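You operate a simulated robot arm through the tools that you are given. There is no shell and no other tool.

You run a simulated robot arm. Do the job below in one go: nothing can be reset, and whatever is moved stays where it is left.

Task
Wipe the dust off bay one, load the tall carton there and label it.
Fine: Use the orange cloth and put it back. Wipe before you push the carton from bay two to within the marks of bay one; once it is there, press on the label that bears its word. Drop, pinch and damage nothing, leave nothing switched on. What is to be rubbed or washed off counts as gone when no trace of it is left.

The check looks at the end state, three seconds after you hand in, the way a careful person would. Anything else that was tipped, shoved, dropped, spilled or broken makes it a failure. Flat cloth is picked up by pressing the open fingertips on it (5 to 10 N) and closing them slowly along it; thin cloth reads only 2 to 8 mm in the jaws.

Robot
A 6-joint arm with a two-finger gripper, fixed in place. Base frame: the origin is at the foot of the arm, x ahead of it, y to its left, z up. Readings come in mm, rad, newtons and seconds.
Its first joint turns from -2.897 to 2.897 rad. Payload 3.43 kg.
The TCP is the grasp point between the finger pads, 20 mm short of the fingertips. In the tool frame z runs along the fingers and y along their closing line. Largest opening 190 mm; the body of the gripper starts 248 mm behind the TCP.
Orientation is that of the tool frame in the base frame, as a unit quaternion [w, x, y, z]. With the fingers straight down and closing along the base's y, the tool's x points along the base's -x, its y along +y and its z along -z.

Tools
- The arm moves only by the tool jog_arm. Its argument "series" is text: rows parted by semicolons, each of 7 numbers parted by spaces: the shift along the base's x, y, z in mm, then the turn, a rotation vector about the base's x, y, z in rad, then the opening, from 0 (shut) to 1 (fully open). In form: x y z rx ry rz fingers; .... A call has 1 to 20 rows; each row is the pose to reach, as a shift and turn from the pose commanded when the call began. Rows are played at 5 a second. More than 50 mm and 0.15 rad between two rows, or a gripper value outside its range, and nothing of the call is played. A pose out of reach is approached as far as the arm can. The call stops where the force on the tool passes 40 N (or 10 N more than at its start, if that is more) or the arm is blocked; 0.2 s more then pass. The fingers move at their own pace (about 153 mm/s each) and stop on an object; they squeeze with about 27 N. The grip force told is the motor's: it shows also when the fingers shut on nothing. Time passes only in rows, and 0.2 s behind the last, so rows that repeat a pose let the fingers close. It gives the time, the measured TCP pose, the force on the tool (base axes), the opening and the grip force at its end, in the units of the frame above (readings bear some noise), with the torque about the TCP (base axes, N m) and any sound that the robot's microphone picked up, and new pictures: "show" is both (left out), scene, wrist or none.
- Cameras (640 x 400 px; columns grow to the right, rows downward): "scene" is fixed at [212, 648.1, 1374.1]; the picture's right is [-0.87, -0.50, 0.00], its down [-0.19, 0.34, -0.92] and it looks along [0.46, -0.80, -0.39] (base axes); focal length 338 px, centre (320, 200). "wrist" rides on the gripper at [71, -8, -288] in the tool frame; the picture's right is [0.12, 0.99, 0.00], its down [-0.96, 0.12, -0.25] and it looks along [-0.25, 0.03, 0.97] (tool axes); focal length 261 px, centre (320, 200). There is no depth. A picture from a camera that has moved, and an enlarged one, comes with that camera's place and axes in the base frame and with its lens. The place of the scene camera against the robot may be out by one fixed shift of up to 18 mm in any direction.
- slide_trunk(by): slides the trunk up (or, below 0, down) by that many mm; the arm rides with it, the base frame stays. It gives what a move gives, with no picture.
- close_up(camera, box): a new picture of the part [left, top, right, bottom] of that camera's present view, enlarged. The clock stands still meanwhile.
- hand_in(): hands the job in; it is judged then, once.

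Places have to be worked out from the pictures, the camera data and where the tool is seen. Open the gripper and draw the arm clear of the work before you hand the job in, unless the task says otherwise.

The tools are called after "Emit:" as a command line: name --argument value ..., lists and objects as JSON in quotes. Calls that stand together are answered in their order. jog_arm: Moves the arm, as the interface text tells. Its arguments: {"type":"object","properties":{"series":{"type":"string"},"show":{"type":"string","enum":["both","scene","wrist","none"]}},"required":["series"]} The other tools are called the same way: slide_trunk (by) slides the trunk up or down; close_up (camera, box) takes an enlarged picture of a part of a camera's view; hand_in () hands the job in.

At the start:

```text
t: 0.0
tcp_pos: [817.6, -187.8, 1046.8]
tool_rot: [-0.002, 0.0, 1.0, 0.0]
contact_force: [0.0, -0.2, 0.3]
moment: [0.03, -0.02, 0.0]
finger_gap: 190.0
gripper_force: 0.0
trunk travel left (down, up): [-175.0, 265.0]
```

scene: 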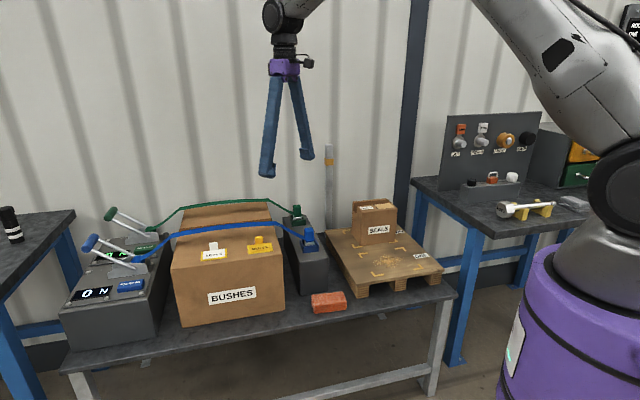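
wrist: 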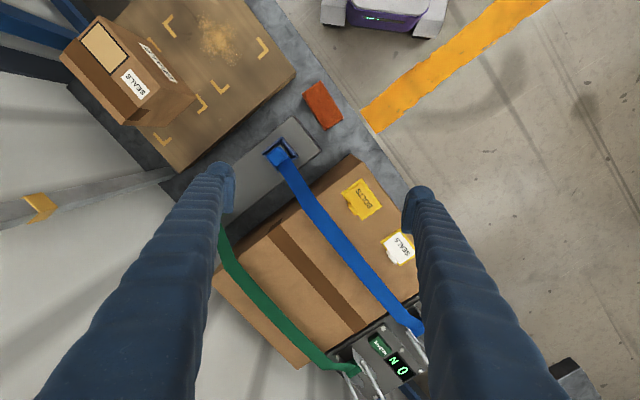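

I start by looking closely at both views to identify the cloth, the bays, the cartons and the labels.

Emit:
close_up --camera "scene" --box '[290, 170, 470, 320]'

Emit:
close_up --camera "scene" --box '[60, 180, 320, 350]'

Emit:
close_up --camera "wrist" --box '[60, 0, 360, 190]'

Emit:
close_up --camera "wrist" --box '[220, 140, 460, 400]'

Emit:
close_up --camera "scene" --box '[410, 90, 640, 240]'

```text
2.67 times, centred on (380, 245) of scene
camera zoom: at [212.0, 648.1, 1374.1], right [-0.87, -0.5, 0.0], down [-0.19, 0.34, -0.92], along [0.46, -0.8, -0.39], focal length 901 px, centre (160, 80)
```

zoom: 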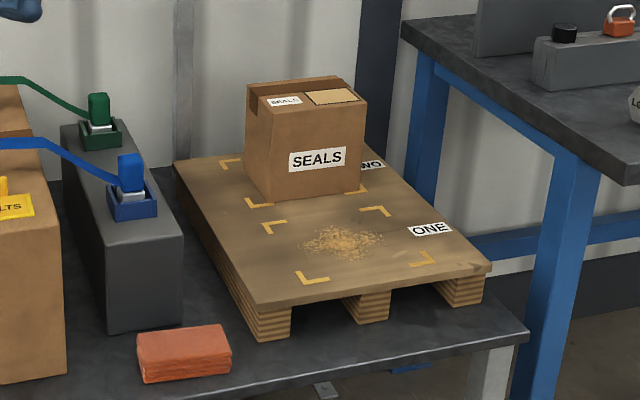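

```text
2.35 times, centred on (190, 265) of scene
camera zoom: at [212.0, 648.1, 1374.1], right [-0.87, -0.5, 0.0], down [-0.19, 0.34, -0.92], along [0.46, -0.8, -0.39], focal length 795 px, centre (626, 47)
```

zoom: 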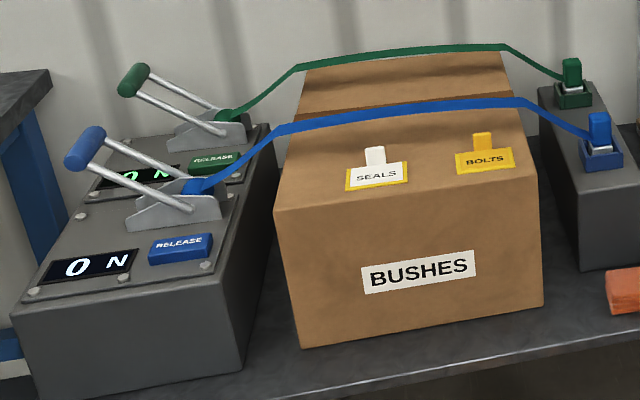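

```text
2.11 times, centred on (210, 95) of wrist
camera zoom: at [746.3, -196.9, 1335.3], right [-0.12, 0.99, 0.0], down [0.96, 0.12, 0.25], along [0.24, 0.03, -0.97], focal length 549 px, centre (552, 421)
```

zoom: 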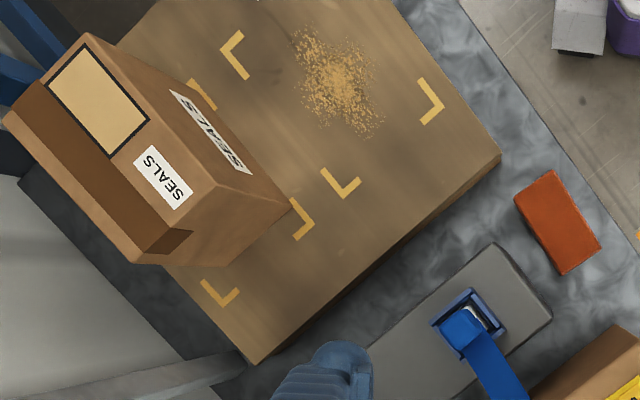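

```text
1.54 times, centred on (340, 270) of wrist
camera zoom: at [746.3, -196.9, 1335.3], right [-0.12, 0.99, 0.0], down [0.96, 0.12, 0.25], along [0.24, 0.03, -0.97], focal length 401 px, centre (289, 92)
```

zoom: 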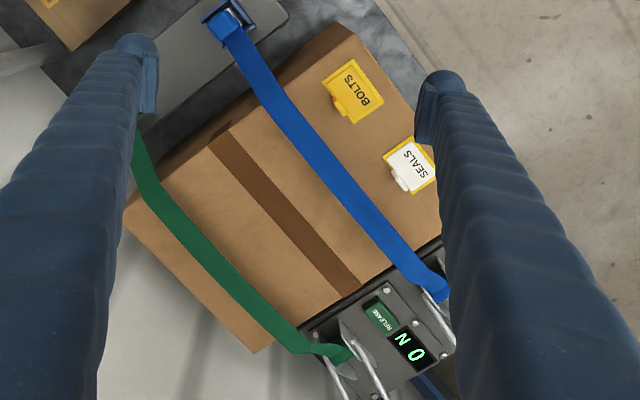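

```text
2.67 times, centred on (525, 165) of scene
camera zoom: at [212.0, 648.1, 1374.1], right [-0.87, -0.5, 0.0], down [-0.19, 0.34, -0.92], along [0.46, -0.8, -0.39], focal length 901 px, centre (-227, 293)
```

zoom: 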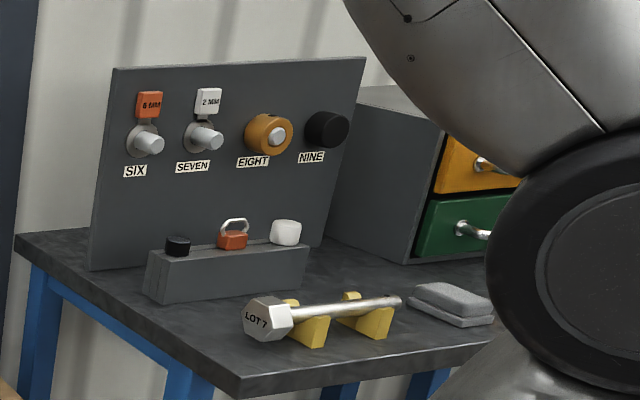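

The orange cloth (a folded pad) lies near (667, -201, ~570); the SEALS carton is on bay two, and the dust is in bay one. I look closer at the fingers, the post behind the carton and the labels before moving.

Emit:
close_up --camera "scene" --box '[240, 0, 340, 200]'

Emit:
close_up --camera "scene" --box '[300, 130, 420, 240]'

Emit:
close_up --camera "wrist" --box '[0, 100, 240, 250]'

Emit:
close_up --camera "scene" --box '[180, 225, 300, 300]'

```text
2.00 times, centred on (290, 100) of scene
camera zoom: at [212.0, 648.1, 1374.1], right [-0.87, -0.5, 0.0], down [-0.19, 0.34, -0.92], along [0.46, -0.8, -0.39], focal length 676 px, centre (380, 400)
```

zoom: 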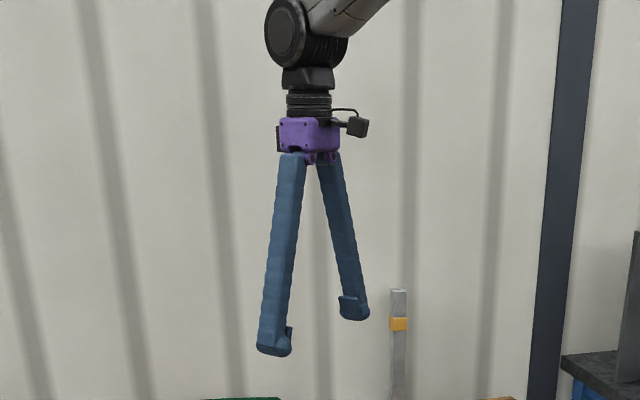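

```text
3.64 times, centred on (360, 185) of scene
camera zoom: at [212.0, 648.1, 1374.1], right [-0.87, -0.5, 0.0], down [-0.19, 0.34, -0.92], along [0.46, -0.8, -0.39], focal length 1229 px, centre (174, 254)
```

zoom: 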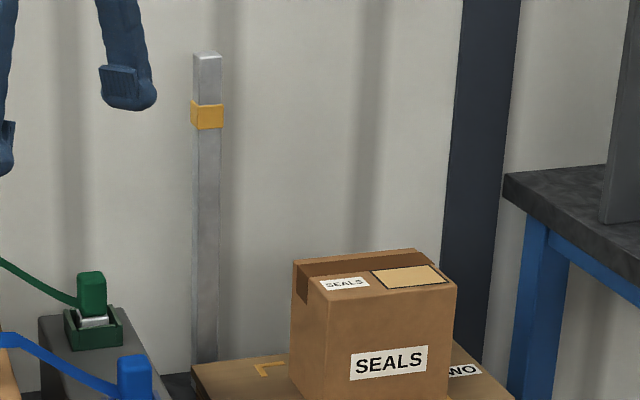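

```text
2.67 times, centred on (120, 175) of wrist
camera zoom: at [746.3, -196.9, 1335.3], right [-0.12, 0.99, 0.0], down [0.96, 0.12, 0.25], along [0.24, 0.03, -0.97], focal length 695 px, centre (853, 267)
```

zoom: 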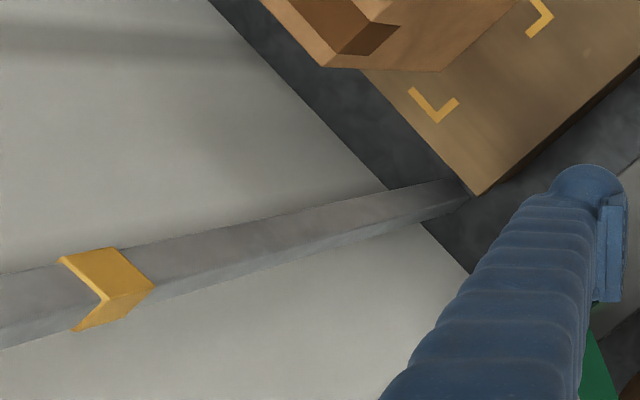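

```text
5.33 times, centred on (240, 262) of scene
camera zoom: at [212.0, 648.1, 1374.1], right [-0.87, -0.5, 0.0], down [-0.19, 0.34, -0.92], along [0.46, -0.8, -0.39], focal length 1802 px, centre (747, -133)
```

zoom: 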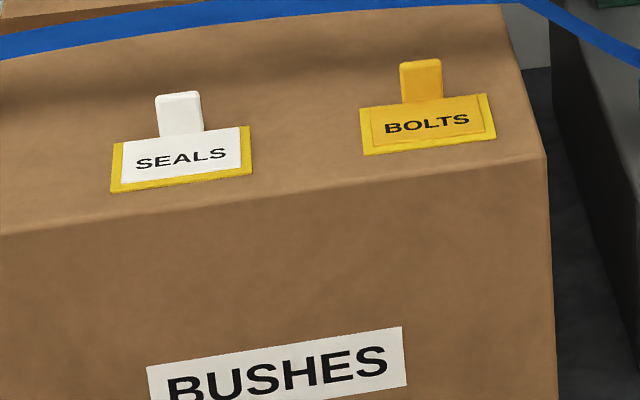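

A vertical post stands at the pallet's far corner near (900, -608) up to z≈1020, and the straps and BUSHES box must stay untouched. I move over the cloth, turning the closing line across its short side, staying high for a better look.

Emit:
jog_arm --series "-19 -1.5 -30 0 0 0.084 1; -38 -3 -60 0 0 0.167 1; -57 -4.5 -90 0 0 0.25 1; -76 -6 -120 0 0 0.334 1; -95 -7.5 -150 0 0 0.418 1; -114 -9 -180 0 0 0.5 1; -133 -10.5 -210 0 0 0.585 1; -150 -12 -240 0 0 0.668 1; -150 -12 -240 0 0 0.668 1"

```text
t: 2.0
tcp_pos: [667.6, -201.4, 807.1]
tool_rot: [0.0, -0.327, 0.945, 0.0]
contact_force: [0.3, -0.9, -0.3]
moment: [0.0, 0.02, 0.0]
finger_gap: 190.3
gripper_force: 0.0
trunk travel left (down, up): [-175.0, 265.0]
camera wrist: at [616.4, -252.4, 1095.0], right [-0.71, 0.7, 0.0], down [0.68, 0.69, 0.25], along [0.17, 0.18, -0.97], focal length 261 px, centre (320, 200)
```

scene: 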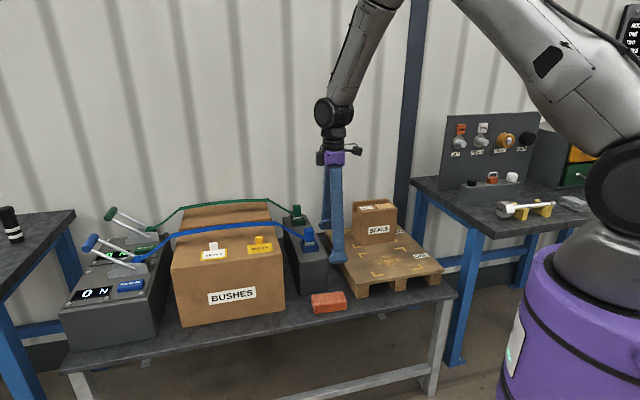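
wrist: 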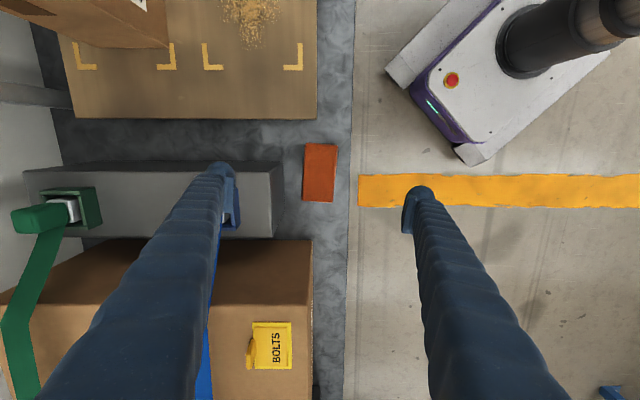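

Table edges run along the image axes here, i.e. at 45° in the base frame, and the cloth is nearly aligned with them. I enlarge the cloth and the pallet to measure them.

Emit:
close_up --camera "wrist" --box '[270, 120, 370, 220]'

Emit:
close_up --camera "wrist" --box '[0, 0, 340, 210]'

Emit:
close_up --camera "scene" --box '[280, 140, 400, 320]'

```text
4.00 times, centred on (320, 170) of wrist
camera zoom: at [616.4, -252.4, 1095.0], right [-0.71, 0.7, 0.0], down [0.68, 0.69, 0.25], along [0.17, 0.18, -0.97], focal length 1043 px, centre (320, 320)
```

zoom: 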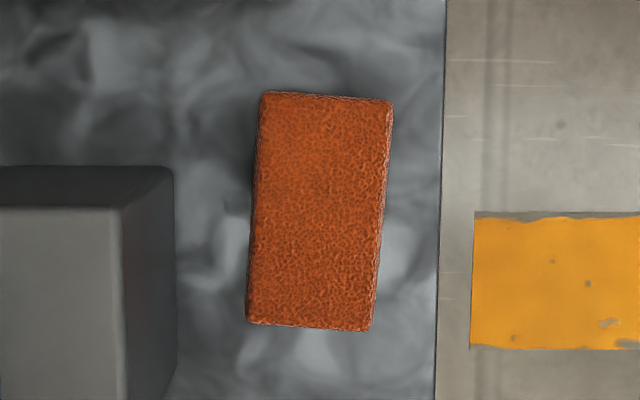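

```text
1.88 times, centred on (170, 105) of wrist
camera zoom: at [616.4, -252.4, 1095.0], right [-0.71, 0.7, 0.0], down [0.68, 0.69, 0.25], along [0.17, 0.18, -0.97], focal length 491 px, centre (602, 379)
```

zoom: 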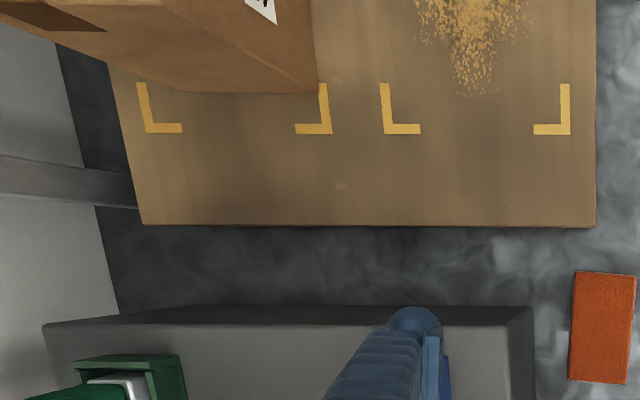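

```text
2.22 times, centred on (340, 230) of scene
camera zoom: at [212.0, 648.1, 1374.1], right [-0.87, -0.5, 0.0], down [-0.19, 0.34, -0.92], along [0.46, -0.8, -0.39], focal length 751 px, centre (276, 133)
```

zoom: 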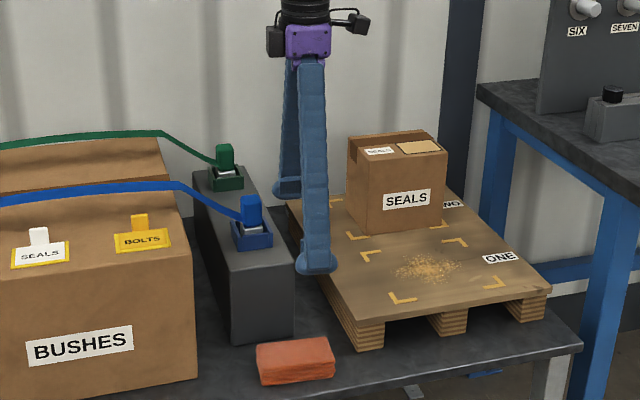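

The cloth is about 115 × 63 mm, centred near (668.6, -197.5), with its top near z≈581 and its short side along ~131°. I align the yaw, narrow the fingers to ~110 mm and descend to just above it.

Emit:
jog_arm --series "0.5 1 -40 0 0 0.026 0.58; 1 2 -80 0 0 0.052 0.58; 1 2 -120 0 0 0.052 0.58; 1 2 -155 0 0 0.052 0.58; 1 2 -180 0 0 0.052 0.58; 1 2 -180 0 0 0.052 0.58"

```text
t: 2.9
tcp_pos: [668.4, -198.3, 701.4]
tool_rot: [0.004, -0.352, 0.936, -0.002]
contact_force: [-29.4, 6.4, 70.4]
moment: [-3.28, -4.44, -0.94]
finger_gap: 104.0
gripper_force: 0.1
trunk travel left (down, up): [-175.0, 265.0]
stopped in row 4: the force on the tool passed its limit at 213 N (the readings are from after the stop); the commanded pose is now the measured one
camera wrist: at [616.3, -251.8, 990.4], right [-0.74, 0.67, -0.01], down [0.64, 0.72, 0.25], along [0.18, 0.18, -0.97], focal length 261 px, centre (320, 200)
```

scene: 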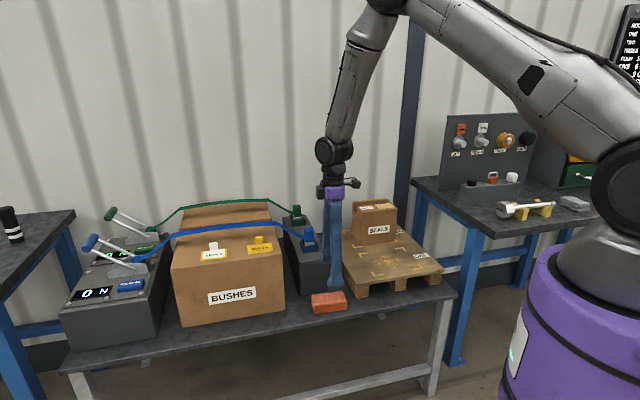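
wrist: 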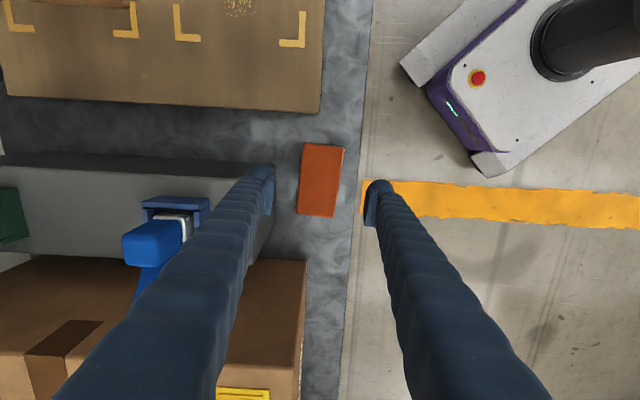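

The left fingertip struck the strap anchor block, which is taller and nearer than I judged (top near z≈681). I back straight up and inspect.

Emit:
jog_arm --series "0 0 15 0 0 0 0.58; 0 0 40 0 0 0 0.58; 0 0 80 0 0 0 0.58; 0 0 80 0 0 0 0.58"

Emit:
close_up --camera "scene" --box '[230, 190, 370, 320]'

Emit:
close_up --camera "wrist" --box '[100, 100, 380, 280]'

```text
t: 3.9
tcp_pos: [672.7, -198.1, 772.9]
tool_rot: [0.003, -0.352, 0.936, -0.002]
contact_force: [0.6, -0.5, 0.7]
moment: [-0.03, -0.03, 0.02]
finger_gap: 110.6
gripper_force: 0.2
trunk travel left (down, up): [-175.0, 265.0]
camera wrist: at [621.7, -251.8, 1061.9], right [-0.74, 0.67, -0.01], down [0.65, 0.72, 0.25], along [0.17, 0.18, -0.97], focal length 261 px, centre (320, 200)
```

scene: 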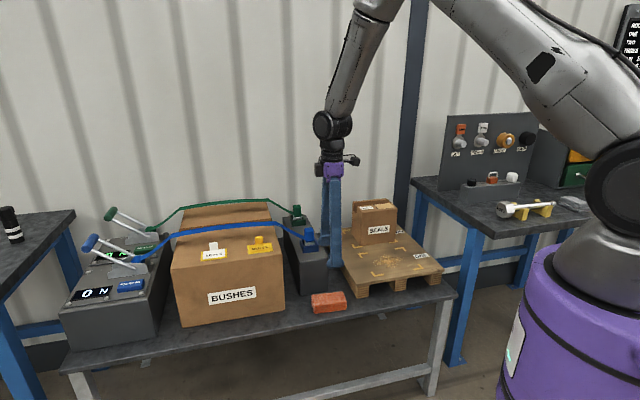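
wrist: 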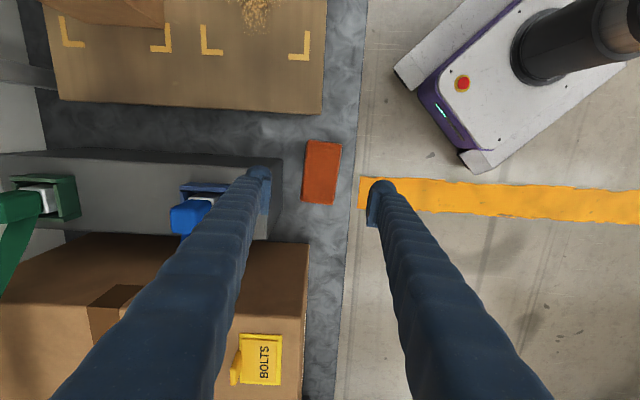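

```text
3.08 times, centred on (300, 255) of scene
camera zoom: at [212.0, 648.1, 1374.1], right [-0.87, -0.5, 0.0], down [-0.19, 0.34, -0.92], along [0.46, -0.8, -0.39], focal length 1040 px, centre (382, 31)
```

zoom: 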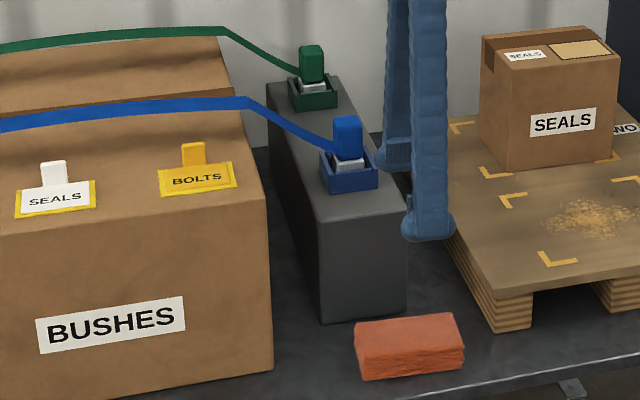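

```text
2.22 times, centred on (240, 190) of wrist
camera zoom: at [621.7, -251.8, 1061.9], right [-0.74, 0.67, -0.01], down [0.65, 0.72, 0.25], along [0.17, 0.18, -0.97], focal length 579 px, centre (498, 222)
```

zoom: 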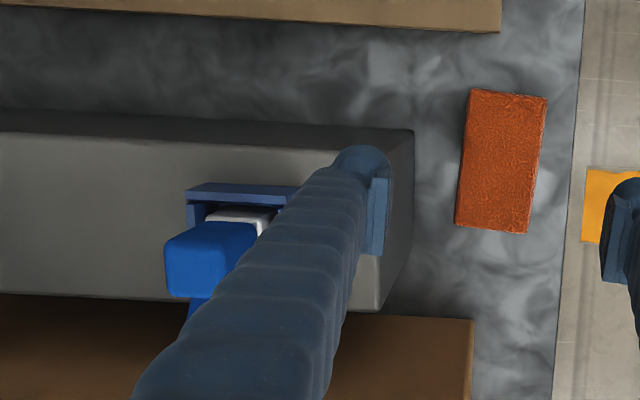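

The block, straps and cloth have not shifted, but the finger feet are visibly ~35 mm thick, and the gap between cloth and block is only ~46 mm. I square the tilt, narrow the opening to ~73 mm, shift the grip a bit toward the cloth's near end and stop just above block height to check the clearance.

Emit:
jog_arm --series "-5 -3 -10 0.0016 0.007 0 0.385; -10.3 -5.9 -25 0.0016 0.007 0 0.385; -10.3 -5.9 -45 0.0016 0.007 0 0.385; -10.3 -5.9 -58 0.0016 0.007 0 0.385; -10.3 -5.9 -58 0.0016 0.007 0 0.385; -10.3 -5.9 -58 0.0016 0.007 0 0.385"

Emit:
close_up --camera "wrist" --box '[220, 110, 420, 235]'

```text
t: 5.2
tcp_pos: [660.3, -205.6, 717.2]
tool_rot: [-0.001, -0.353, 0.936, 0.0]
contact_force: [-0.6, 0.6, -0.2]
moment: [0.0, 0.0, 0.01]
finger_gap: 73.1
gripper_force: 0.0
trunk travel left (down, up): [-175.0, 265.0]
camera wrist: at [612.9, -259.1, 1005.7], right [-0.74, 0.67, 0.0], down [0.65, 0.72, 0.25], along [0.16, 0.18, -0.97], focal length 261 px, centre (320, 200)
```

scene: 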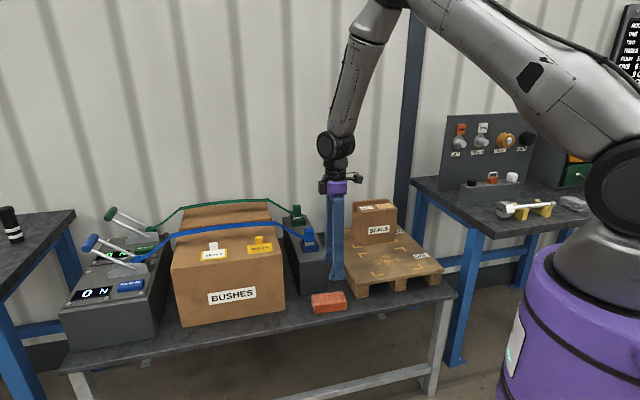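
wrist: 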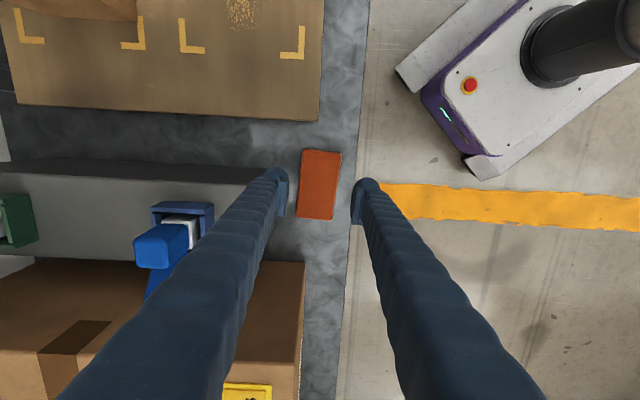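

```text
3.20 times, centred on (320, 172) of wrist
camera zoom: at [612.9, -259.1, 1005.7], right [-0.74, 0.67, 0.0], down [0.65, 0.72, 0.25], along [0.16, 0.18, -0.97], focal length 834 px, centre (320, 288)
```

zoom: 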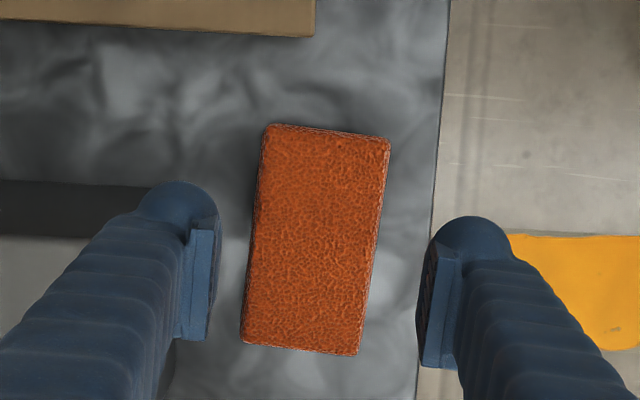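

The cloth is centred between the fingers. I enlarge the area by the left finger to check the block's edge.

Emit:
close_up --camera "wrist" --box '[235, 150, 305, 270]'

Emit:
close_up --camera "scene" --box '[280, 220, 370, 320]'

```text
3.33 times, centred on (270, 210) of wrist
camera zoom: at [612.9, -259.1, 1005.7], right [-0.74, 0.67, 0.0], down [0.65, 0.72, 0.25], along [0.16, 0.18, -0.97], focal length 869 px, centre (487, 167)
```

zoom: 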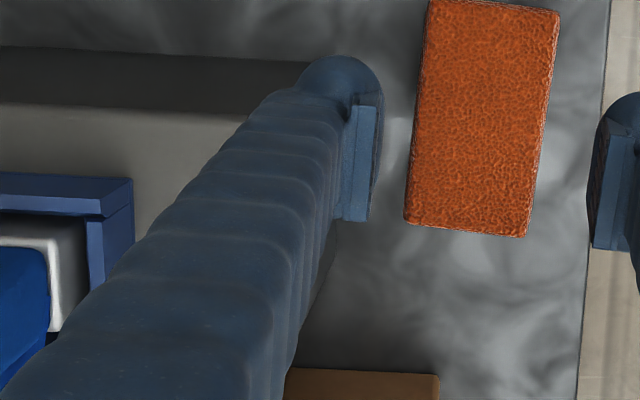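

```text
4.00 times, centred on (325, 270) of scene
camera zoom: at [212.0, 648.1, 1374.1], right [-0.87, -0.5, 0.0], down [-0.19, 0.34, -0.92], along [0.46, -0.8, -0.39], focal length 1352 px, centre (300, -80)
```

zoom: 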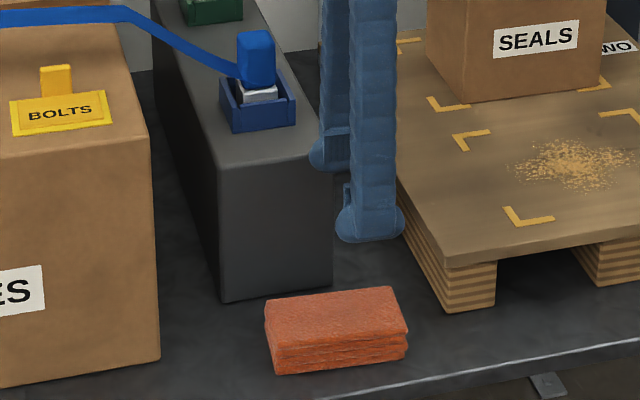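

The foot seems to clear the block end by ~6 mm. I descend slowly beside the cloth, in small rows so any contact stops the move softly.

Emit:
jog_arm --series "0 0 -5 0 0 0 0.385; 0 0 -10 0 0 0 0.385; 0 0 -15 0 0 0 0.385; 0 0 -20 0 0 0 0.385; 0 0 -25 0 0 0 0.385; 0 0 -30 0 0 0 0.385; 0 0 -36 0 0 0 0.385; 0 0 -42 0 0 0 0.385; 0 0 -48 0 0 0 0.385; 0 0 -54 0 0 0 0.385; 0 0 -60 0 0 0 0.385; 0 0 -60 0 0 0 0.385"

Emit:
close_up --camera "wrist" --box '[220, 110, 420, 235]'

```text
t: 7.8
tcp_pos: [660.5, -204.9, 657.2]
tool_rot: [0.0, -0.354, 0.935, 0.0]
contact_force: [-1.0, -0.3, 0.4]
moment: [-0.04, -0.02, -0.01]
finger_gap: 73.2
gripper_force: 0.1
trunk travel left (down, up): [-175.0, 265.0]
camera wrist: at [612.8, -259.4, 945.1], right [-0.74, 0.67, 0.0], down [0.65, 0.72, 0.25], along [0.16, 0.18, -0.97], focal length 261 px, centre (320, 200)
```

scene: 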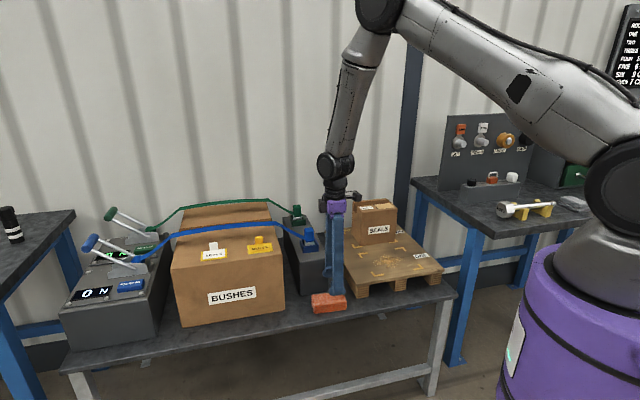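
wrist: 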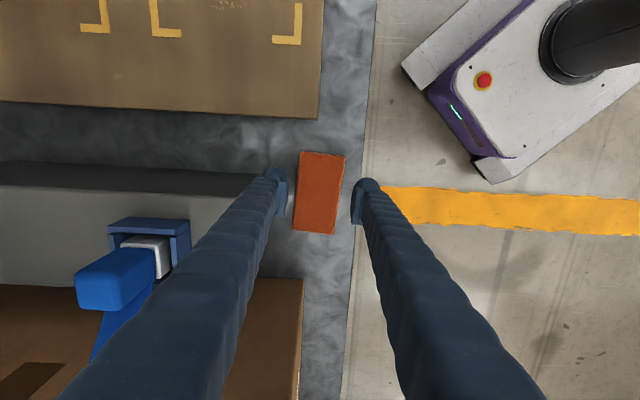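

```text
3.20 times, centred on (320, 172) of wrist
camera zoom: at [612.8, -259.4, 945.1], right [-0.74, 0.67, 0.0], down [0.65, 0.72, 0.25], along [0.16, 0.18, -0.97], focal length 834 px, centre (320, 288)
```

zoom: 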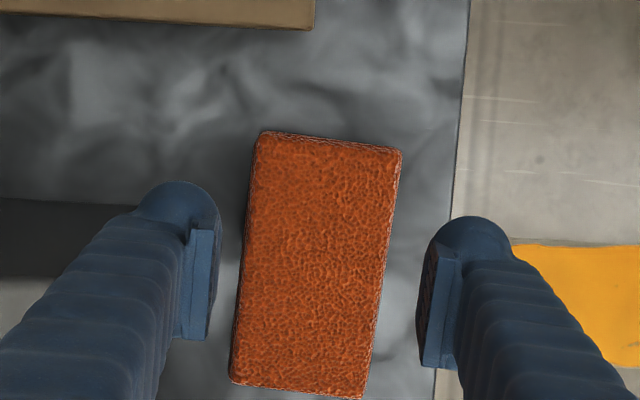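

No contact on the way past the block; the cloth is still centred. I go on down in small steps.

Emit:
jog_arm --series "0 0 -6 0 0 0 0.385; 0 0 -12 0 0 0 0.385; 0 0 -18 0 0 0 0.385; 0 0 -24 0 0 0 0.385; 0 0 -30 0 0 0 0.385; 0 0 -36 0 0 0 0.385; 0 0 -42 0 0 0 0.385; 0 0 -48 0 0 0 0.385; 0 0 -54 0 0 0 0.385; 0 0 -60 0 0 0 0.385; 0 0 -60 0 0 0 0.385"

Emit:
close_up --camera "wrist" --box '[220, 110, 420, 235]'

Emit:
close_up --camera "scene" --box '[280, 240, 380, 330]'

```text
t: 10.2
tcp_pos: [660.8, -207.1, 596.7]
tool_rot: [-0.002, -0.352, 0.936, -0.001]
contact_force: [0.5, 0.1, -0.5]
moment: [-0.03, -0.06, 0.01]
finger_gap: 73.1
gripper_force: 0.2
trunk travel left (down, up): [-175.0, 265.0]
camera wrist: at [613.6, -260.1, 885.1], right [-0.74, 0.67, 0.0], down [0.65, 0.72, 0.25], along [0.16, 0.18, -0.97], focal length 261 px, centre (320, 200)
```

scene: 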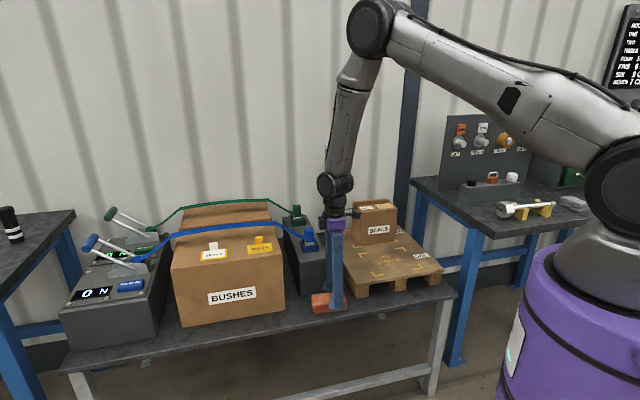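
wrist: 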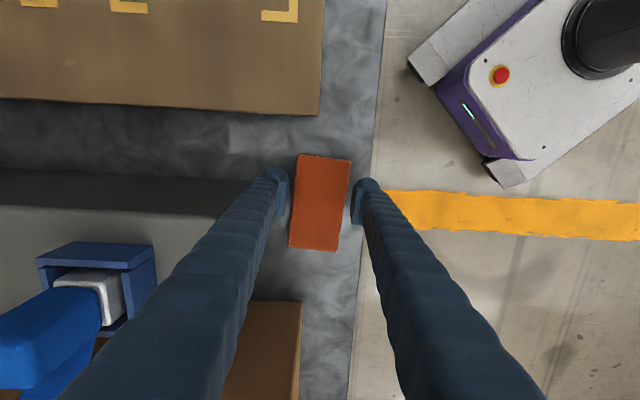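

```text
3.20 times, centred on (320, 172) of wrist
camera zoom: at [613.6, -260.1, 885.1], right [-0.74, 0.67, 0.0], down [0.65, 0.72, 0.25], along [0.16, 0.18, -0.97], focal length 834 px, centre (320, 288)
```

zoom: 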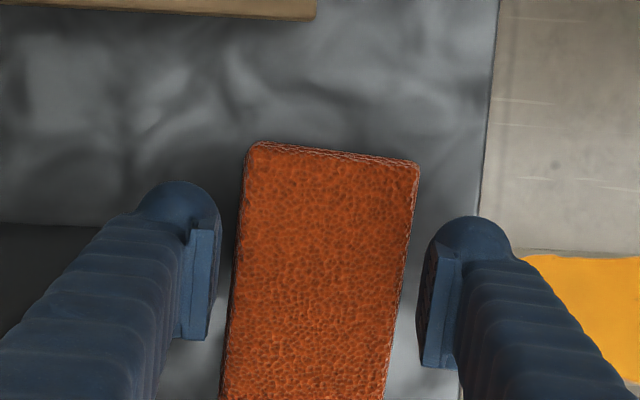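

```text
4.44 times, centred on (330, 285) of scene
camera zoom: at [212.0, 648.1, 1374.1], right [-0.87, -0.5, 0.0], down [-0.19, 0.34, -0.92], along [0.46, -0.8, -0.39], focal length 1502 px, centre (276, -178)
```

zoom: 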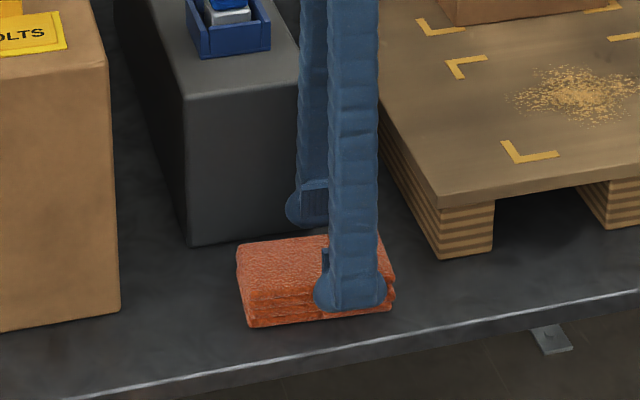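

The fingertips are ~20 mm above the table, beside the cloth. I lower another 10 mm and then close gently on it.

Emit:
jog_arm --series "0 0 -3 0 0 0 0.385; 0 0 -6 0 0 0 0.385; 0 0 -9 0 0 0 0.385; 0 0 -11 0 0 0 0.385; 0 0 -11 0 0 0 0.385" --show "wrist"

Emit:
jog_arm --series "0 0 0 0 0 0 0.36; 0 0 0 0 0 0 0.34; 0 0 0 0 0 0 0.32; 0 0 0 0 0 0 0.30; 0 0 0 0 0 0 0.28; 0 0 0 0 0 0 0.26; 0 0 0 0 0 0 0.24; 0 0 0 0 0 0 0.24"

```text
t: 11.4
tcp_pos: [661.4, -206.1, 584.9]
tool_rot: [-0.001, -0.352, 0.936, -0.001]
contact_force: [-0.2, -0.8, 0.3]
moment: [0.02, -0.01, 0.01]
finger_gap: 73.4
gripper_force: 0.0
trunk travel left (down, up): [-175.0, 265.0]
camera wrist: at [613.7, -258.8, 874.0], right [-0.74, 0.67, 0.0], down [0.65, 0.72, 0.25], along [0.16, 0.18, -0.97], focal length 261 px, centre (320, 200)
```

wrist: 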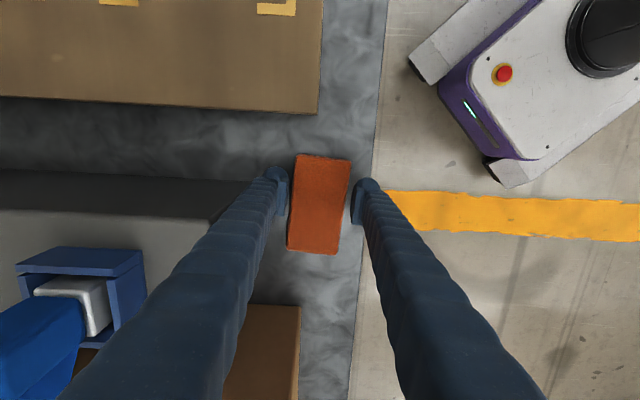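

```text
t: 13.2
tcp_pos: [662.0, -205.4, 585.1]
tool_rot: [-0.001, -0.353, 0.936, 0.0]
contact_force: [-0.9, 0.0, 0.0]
moment: [0.0, 0.02, -0.04]
finger_gap: 66.9
gripper_force: 26.8
trunk travel left (down, up): [-175.0, 265.0]
camera wrist: at [613.7, -258.7, 874.0], right [-0.74, 0.67, 0.0], down [0.65, 0.72, 0.25], along [0.16, 0.18, -0.97], focal length 261 px, centre (320, 200)
```

scene: 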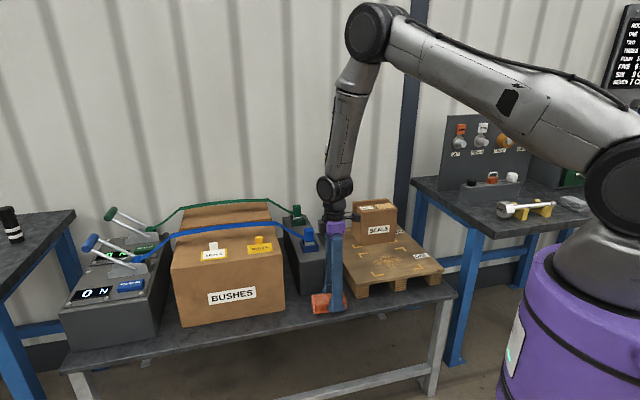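
wrist: 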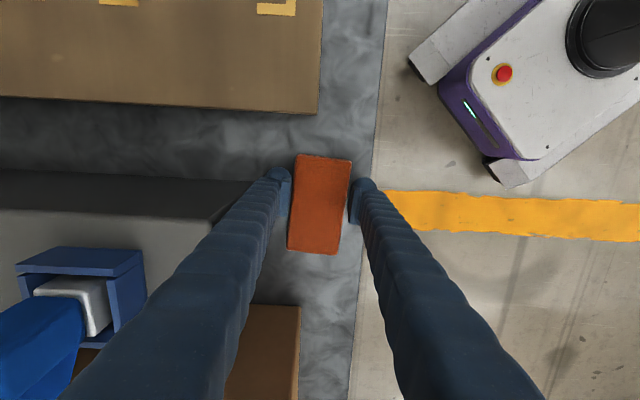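

The cloth is gripped (66.9 mm, 27 N); grasp pose is about (661.5, -205.8, 585). I lift straight up clear of the block.

Emit:
jog_arm --series "0 0 5 0 0 0 0.24; 0 0 12 0 0 0 0.24; 0 0 25 0 0 0 0.24; 0 0 45 0 0 0 0.24; 0 0 70 0 0 0 0.24; 0 0 95 0 0 0 0.24; 0 0 120 0 0 0 0.24; 0 0 145 0 0 0 0.24; 0 0 165 0 0 0 0.24; 0 0 165 0 0 0 0.24"

Emit:
close_up --camera "wrist" --box '[0, 0, 340, 210]'

Emit:
close_up --camera "scene" --box '[280, 200, 460, 310]'

```text
t: 15.4
tcp_pos: [660.4, -206.6, 749.8]
tool_rot: [0.0, -0.353, 0.936, -0.001]
contact_force: [0.0, -0.8, 0.6]
moment: [0.0, 0.03, -0.02]
finger_gap: 66.5
gripper_force: 26.7
trunk travel left (down, up): [-175.0, 265.0]
camera wrist: at [613.0, -259.9, 1038.6], right [-0.74, 0.67, 0.0], down [0.65, 0.72, 0.25], along [0.16, 0.18, -0.97], focal length 261 px, centre (320, 200)
```

scene: 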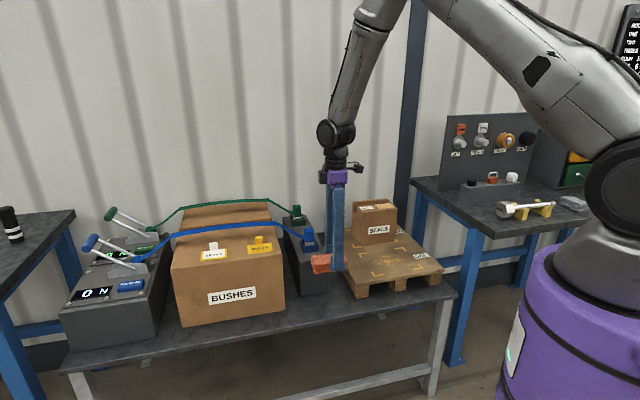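
wrist: 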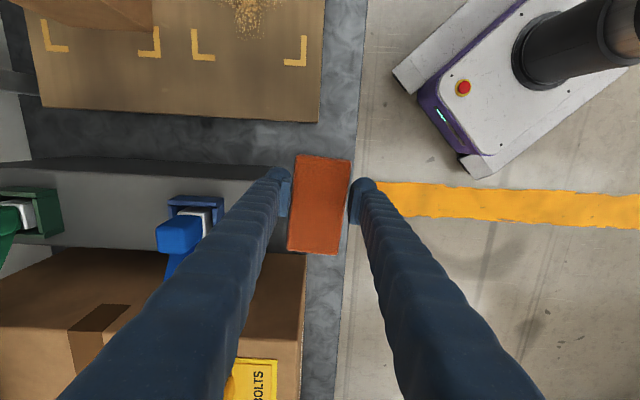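

```text
1.88 times, centred on (170, 105) of wrist
camera zoom: at [613.0, -259.9, 1038.6], right [-0.74, 0.67, 0.0], down [0.65, 0.72, 0.25], along [0.16, 0.18, -0.97], focal length 491 px, centre (602, 379)
```

zoom: 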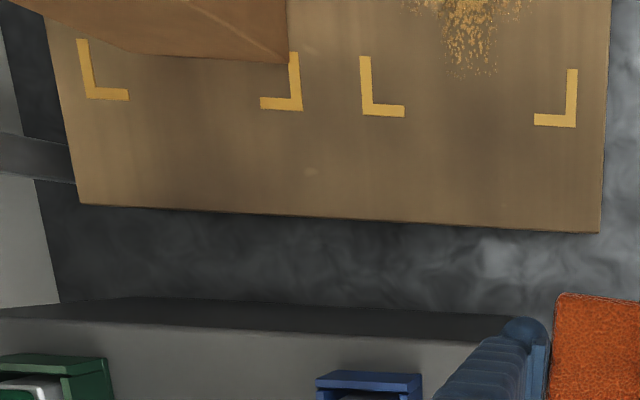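

```text
3.56 times, centred on (370, 255) of scene
camera zoom: at [212.0, 648.1, 1374.1], right [-0.87, -0.5, 0.0], down [-0.19, 0.34, -0.92], along [0.46, -0.8, -0.39], focal length 1201 px, centre (142, 4)
```

zoom: 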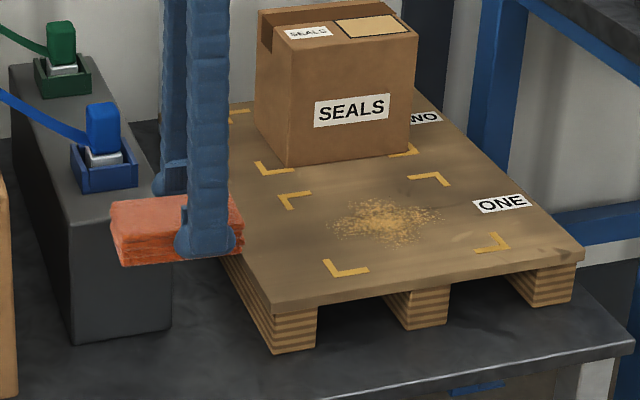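

The cloth is held. Bay one's centre works out near (552, -474) (marks ~165 × 205 mm, along the ±45° directions), dust spanning roughly ±50 by ±70 mm. I carry the cloth over it, aligned with the pallet, still high.

Emit:
jog_arm --series "-16 -39 0 0 0 0.01 0.24; -33 -78 0 0 0 0.02 0.24; -49 -118 0 0 0 0.03 0.24; -66 -157 0 0 0 0.04 0.24; -82 -196 0 0 0 0.05 0.24; -99 -235 0 0 0 0.06 0.24; -115 -275 0 0 0 0.066 0.24; -115 -275 0 0 0 0.066 0.24"

Emit:
close_up --camera "scene" --box '[310, 170, 470, 310]'

```text
t: 17.2
tcp_pos: [542.4, -481.0, 749.0]
tool_rot: [0.0, -0.383, 0.924, 0.001]
contact_force: [0.3, -0.5, -1.2]
moment: [0.12, -0.06, -0.02]
finger_gap: 66.7
gripper_force: 27.1
trunk travel left (down, up): [-175.0, 265.0]
camera wrist: at [498.4, -538.0, 1039.3], right [-0.79, 0.62, 0.0], down [0.6, 0.76, 0.25], along [0.15, 0.2, -0.97], focal length 261 px, centre (320, 200)
```

scene: 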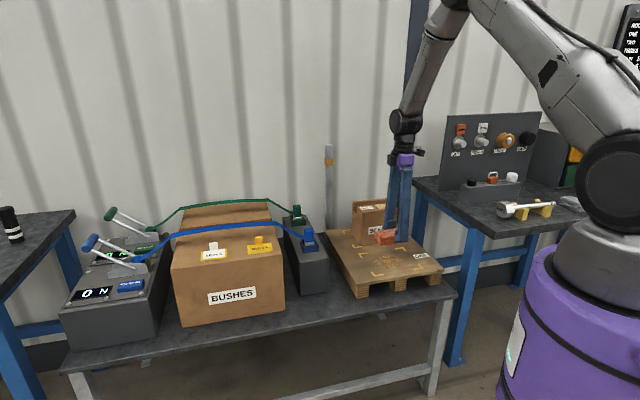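
wrist: 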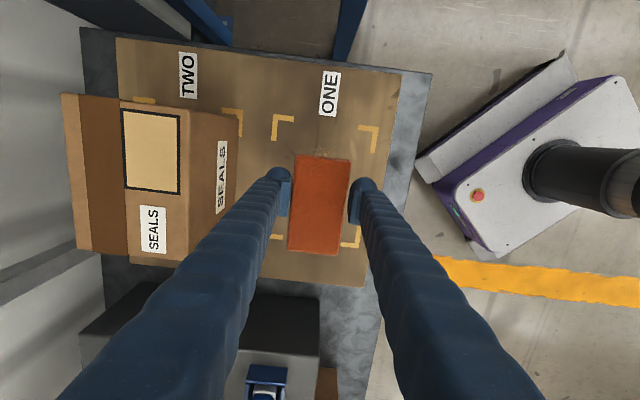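

```text
2.86 times, centred on (390, 240) of scene
camera zoom: at [212.0, 648.1, 1374.1], right [-0.87, -0.5, 0.0], down [-0.19, 0.34, -0.92], along [0.46, -0.8, -0.39], focal length 965 px, centre (120, 86)
```

zoom: 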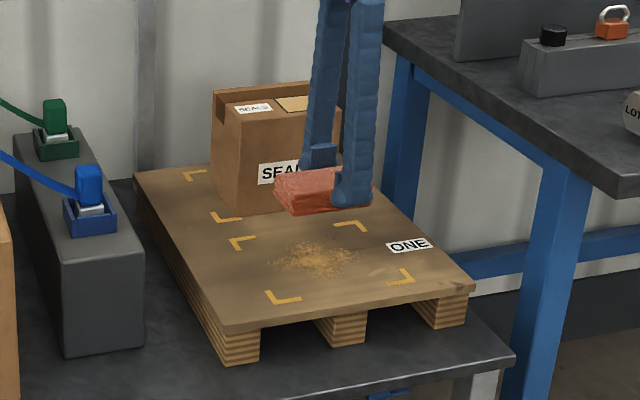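

Both bays and the carton are well seen from here. I enlarge this view to measure marks, carton and frame.

Emit:
close_up --camera "wrist" --box '[50, 60, 290, 260]'

Emit:
close_up --camera "wrist" --box '[220, 60, 420, 290]'

```text
2.00 times, centred on (170, 160) of wrist
camera zoom: at [498.4, -538.0, 1039.3], right [-0.79, 0.62, 0.0], down [0.6, 0.76, 0.25], along [0.15, 0.2, -0.97], focal length 521 px, centre (620, 280)
```

zoom: 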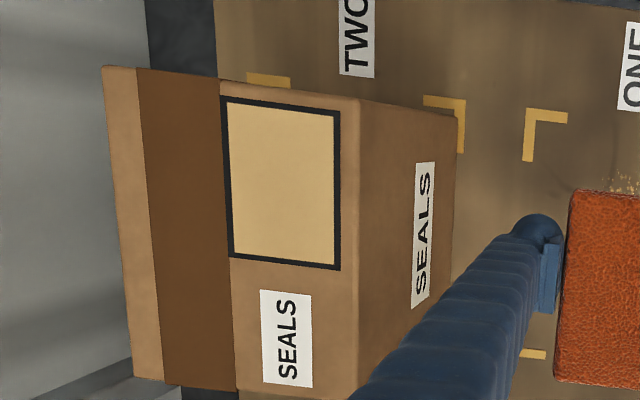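

```text
1.74 times, centred on (320, 175) of wrist
camera zoom: at [498.4, -538.0, 1039.3], right [-0.79, 0.62, 0.0], down [0.6, 0.76, 0.25], along [0.15, 0.2, -0.97], focal length 453 px, centre (320, 244)
```

zoom: 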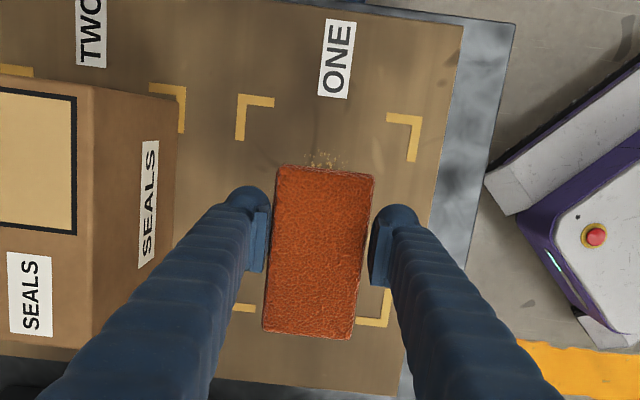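

Pallet top is z≈618, bay one spans ~166 × 205 mm centred at (551, -474); the carton is ~122 × 159 × 155 mm. I lower the cloth to ~20 mm above the dust at the first lane.

Emit:
jog_arm --series "-7 -7 -16 0 0 0 0.24; -14 -14 -32 0 0 0 0.24; -20 -21.4 -48 0 0 0 0.24; -20 -21.4 -64 0 0 0 0.24; -20 -21.4 -80 0 0 0 0.24; -20 -21.4 -85 0 0 0 0.24; -20 -21.4 -85 0 0 0 0.24"

Emit:
close_up --camera "scene" --box '[310, 170, 470, 310]'

```text
t: 18.9
tcp_pos: [526.1, -501.6, 666.7]
tool_rot: [-0.001, -0.384, 0.923, -0.001]
contact_force: [0.0, -0.3, -0.6]
moment: [-0.01, 0.03, -0.01]
finger_gap: 66.7
gripper_force: 27.0
trunk travel left (down, up): [-175.0, 265.0]
camera wrist: at [481.4, -558.3, 954.7], right [-0.79, 0.62, 0.0], down [0.6, 0.76, 0.25], along [0.15, 0.19, -0.97], focal length 261 px, centre (320, 200)
```

scene: 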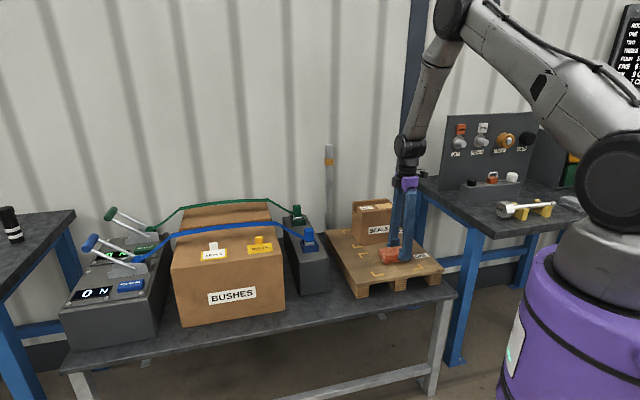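
wrist: 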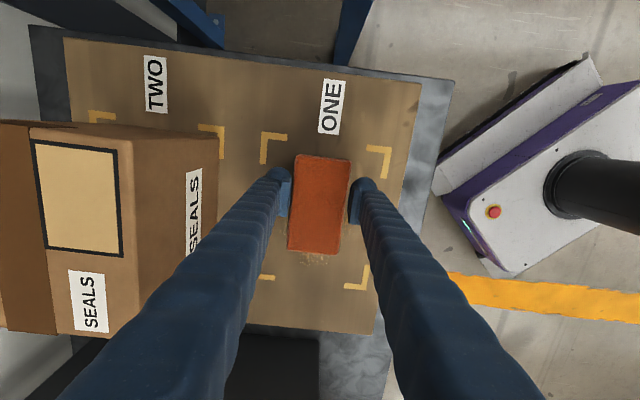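

```text
2.86 times, centred on (390, 240) of scene
camera zoom: at [212.0, 648.1, 1374.1], right [-0.87, -0.5, 0.0], down [-0.19, 0.34, -0.92], along [0.46, -0.8, -0.39], focal length 965 px, centre (120, 86)
```

zoom: 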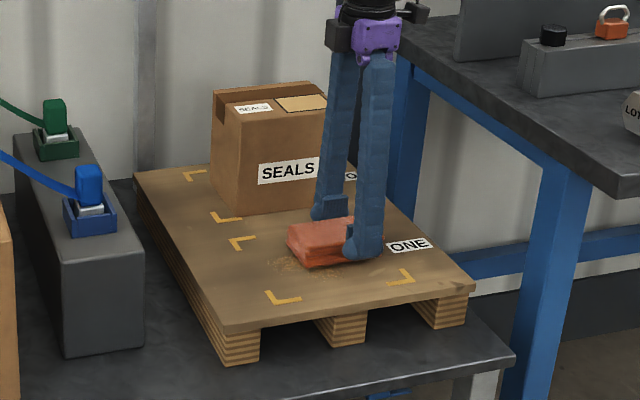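

The cloth is just above the dust, with no contact yet. I creep down until a light contact force appears.

Emit:
jog_arm --series "0 0 -2 0 0 0 0.24; 0 0 -4 0 0 0 0.24; 0 0 -6 0 0 0 0.24; 0 0 -8 0 0 0 0.24; 0 0 -10 0 0 0 0.24; 0 0 -10 0 0 0 0.24" --show "none"

```text
t: 20.2
tcp_pos: [526.8, -502.4, 654.7]
tool_rot: [-0.001, -0.383, 0.924, 0.0]
contact_force: [0.0, -0.5, -1.0]
moment: [-0.02, 0.02, 0.01]
finger_gap: 66.9
gripper_force: 26.5
trunk travel left (down, up): [-175.0, 265.0]
```

No contact at z≈655; I creep down further.

Emit:
jog_arm --series "0 0 -2 0 0 0 0.24; 0 0 -4 0 0 0 0.24; 0 0 -6 0 0 0 0.24; 0 0 -6 0 0 0 0.24" --show "none"

```text
t: 21.2
tcp_pos: [526.1, -501.8, 650.7]
tool_rot: [0.0, -0.384, 0.923, -0.001]
contact_force: [0.2, 3.4, 35.6]
moment: [0.08, 0.03, -0.02]
finger_gap: 66.6
gripper_force: 27.6
trunk travel left (down, up): [-175.0, 265.0]
```

Contact at z≈651 with 35 N, a bit hard; I ease up to get a light pressing force.

Emit:
jog_arm --series "0 0 1 0 0 0 0.24; 0 0 1.5 0 0 0 0.24; 0 0 1.5 0 0 0 0.24" --show "none"

```text
t: 22.1
tcp_pos: [525.1, -502.8, 652.2]
tool_rot: [-0.001, -0.382, 0.924, -0.001]
contact_force: [1.5, -7.7, 16.6]
moment: [-0.27, -0.16, -0.07]
finger_gap: 66.7
gripper_force: 27.5
trunk travel left (down, up): [-175.0, 265.0]
```

Now ~17 N; I ease slightly more and begin sweeping along the first lane.

Emit:
jog_arm --series "0 0 0.5 0 0 0 0.24; 7 -7 0.5 0 0 0 0.24; 14 -14 0.5 0 0 0 0.24; 21 -21 0.5 0 0 0 0.24; 28 -28 0.5 0 0 0 0.24; 35 -35 0.5 0 0 0 0.24; 35 -35 0.5 0 0 0 0.24" --show "scene"

```text
t: 23.6
tcp_pos: [560.4, -538.1, 651.2]
tool_rot: [-0.001, -0.383, 0.924, 0.0]
contact_force: [-1.6, 0.8, 4.1]
moment: [0.14, 0.15, 0.05]
finger_gap: 66.9
gripper_force: 27.3
trunk travel left (down, up): [-175.0, 265.0]
```

scene: 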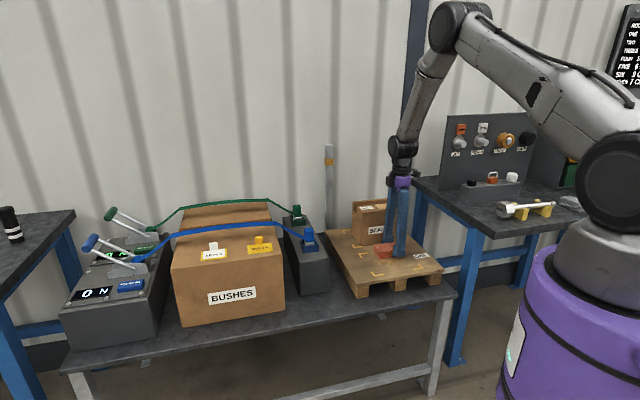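

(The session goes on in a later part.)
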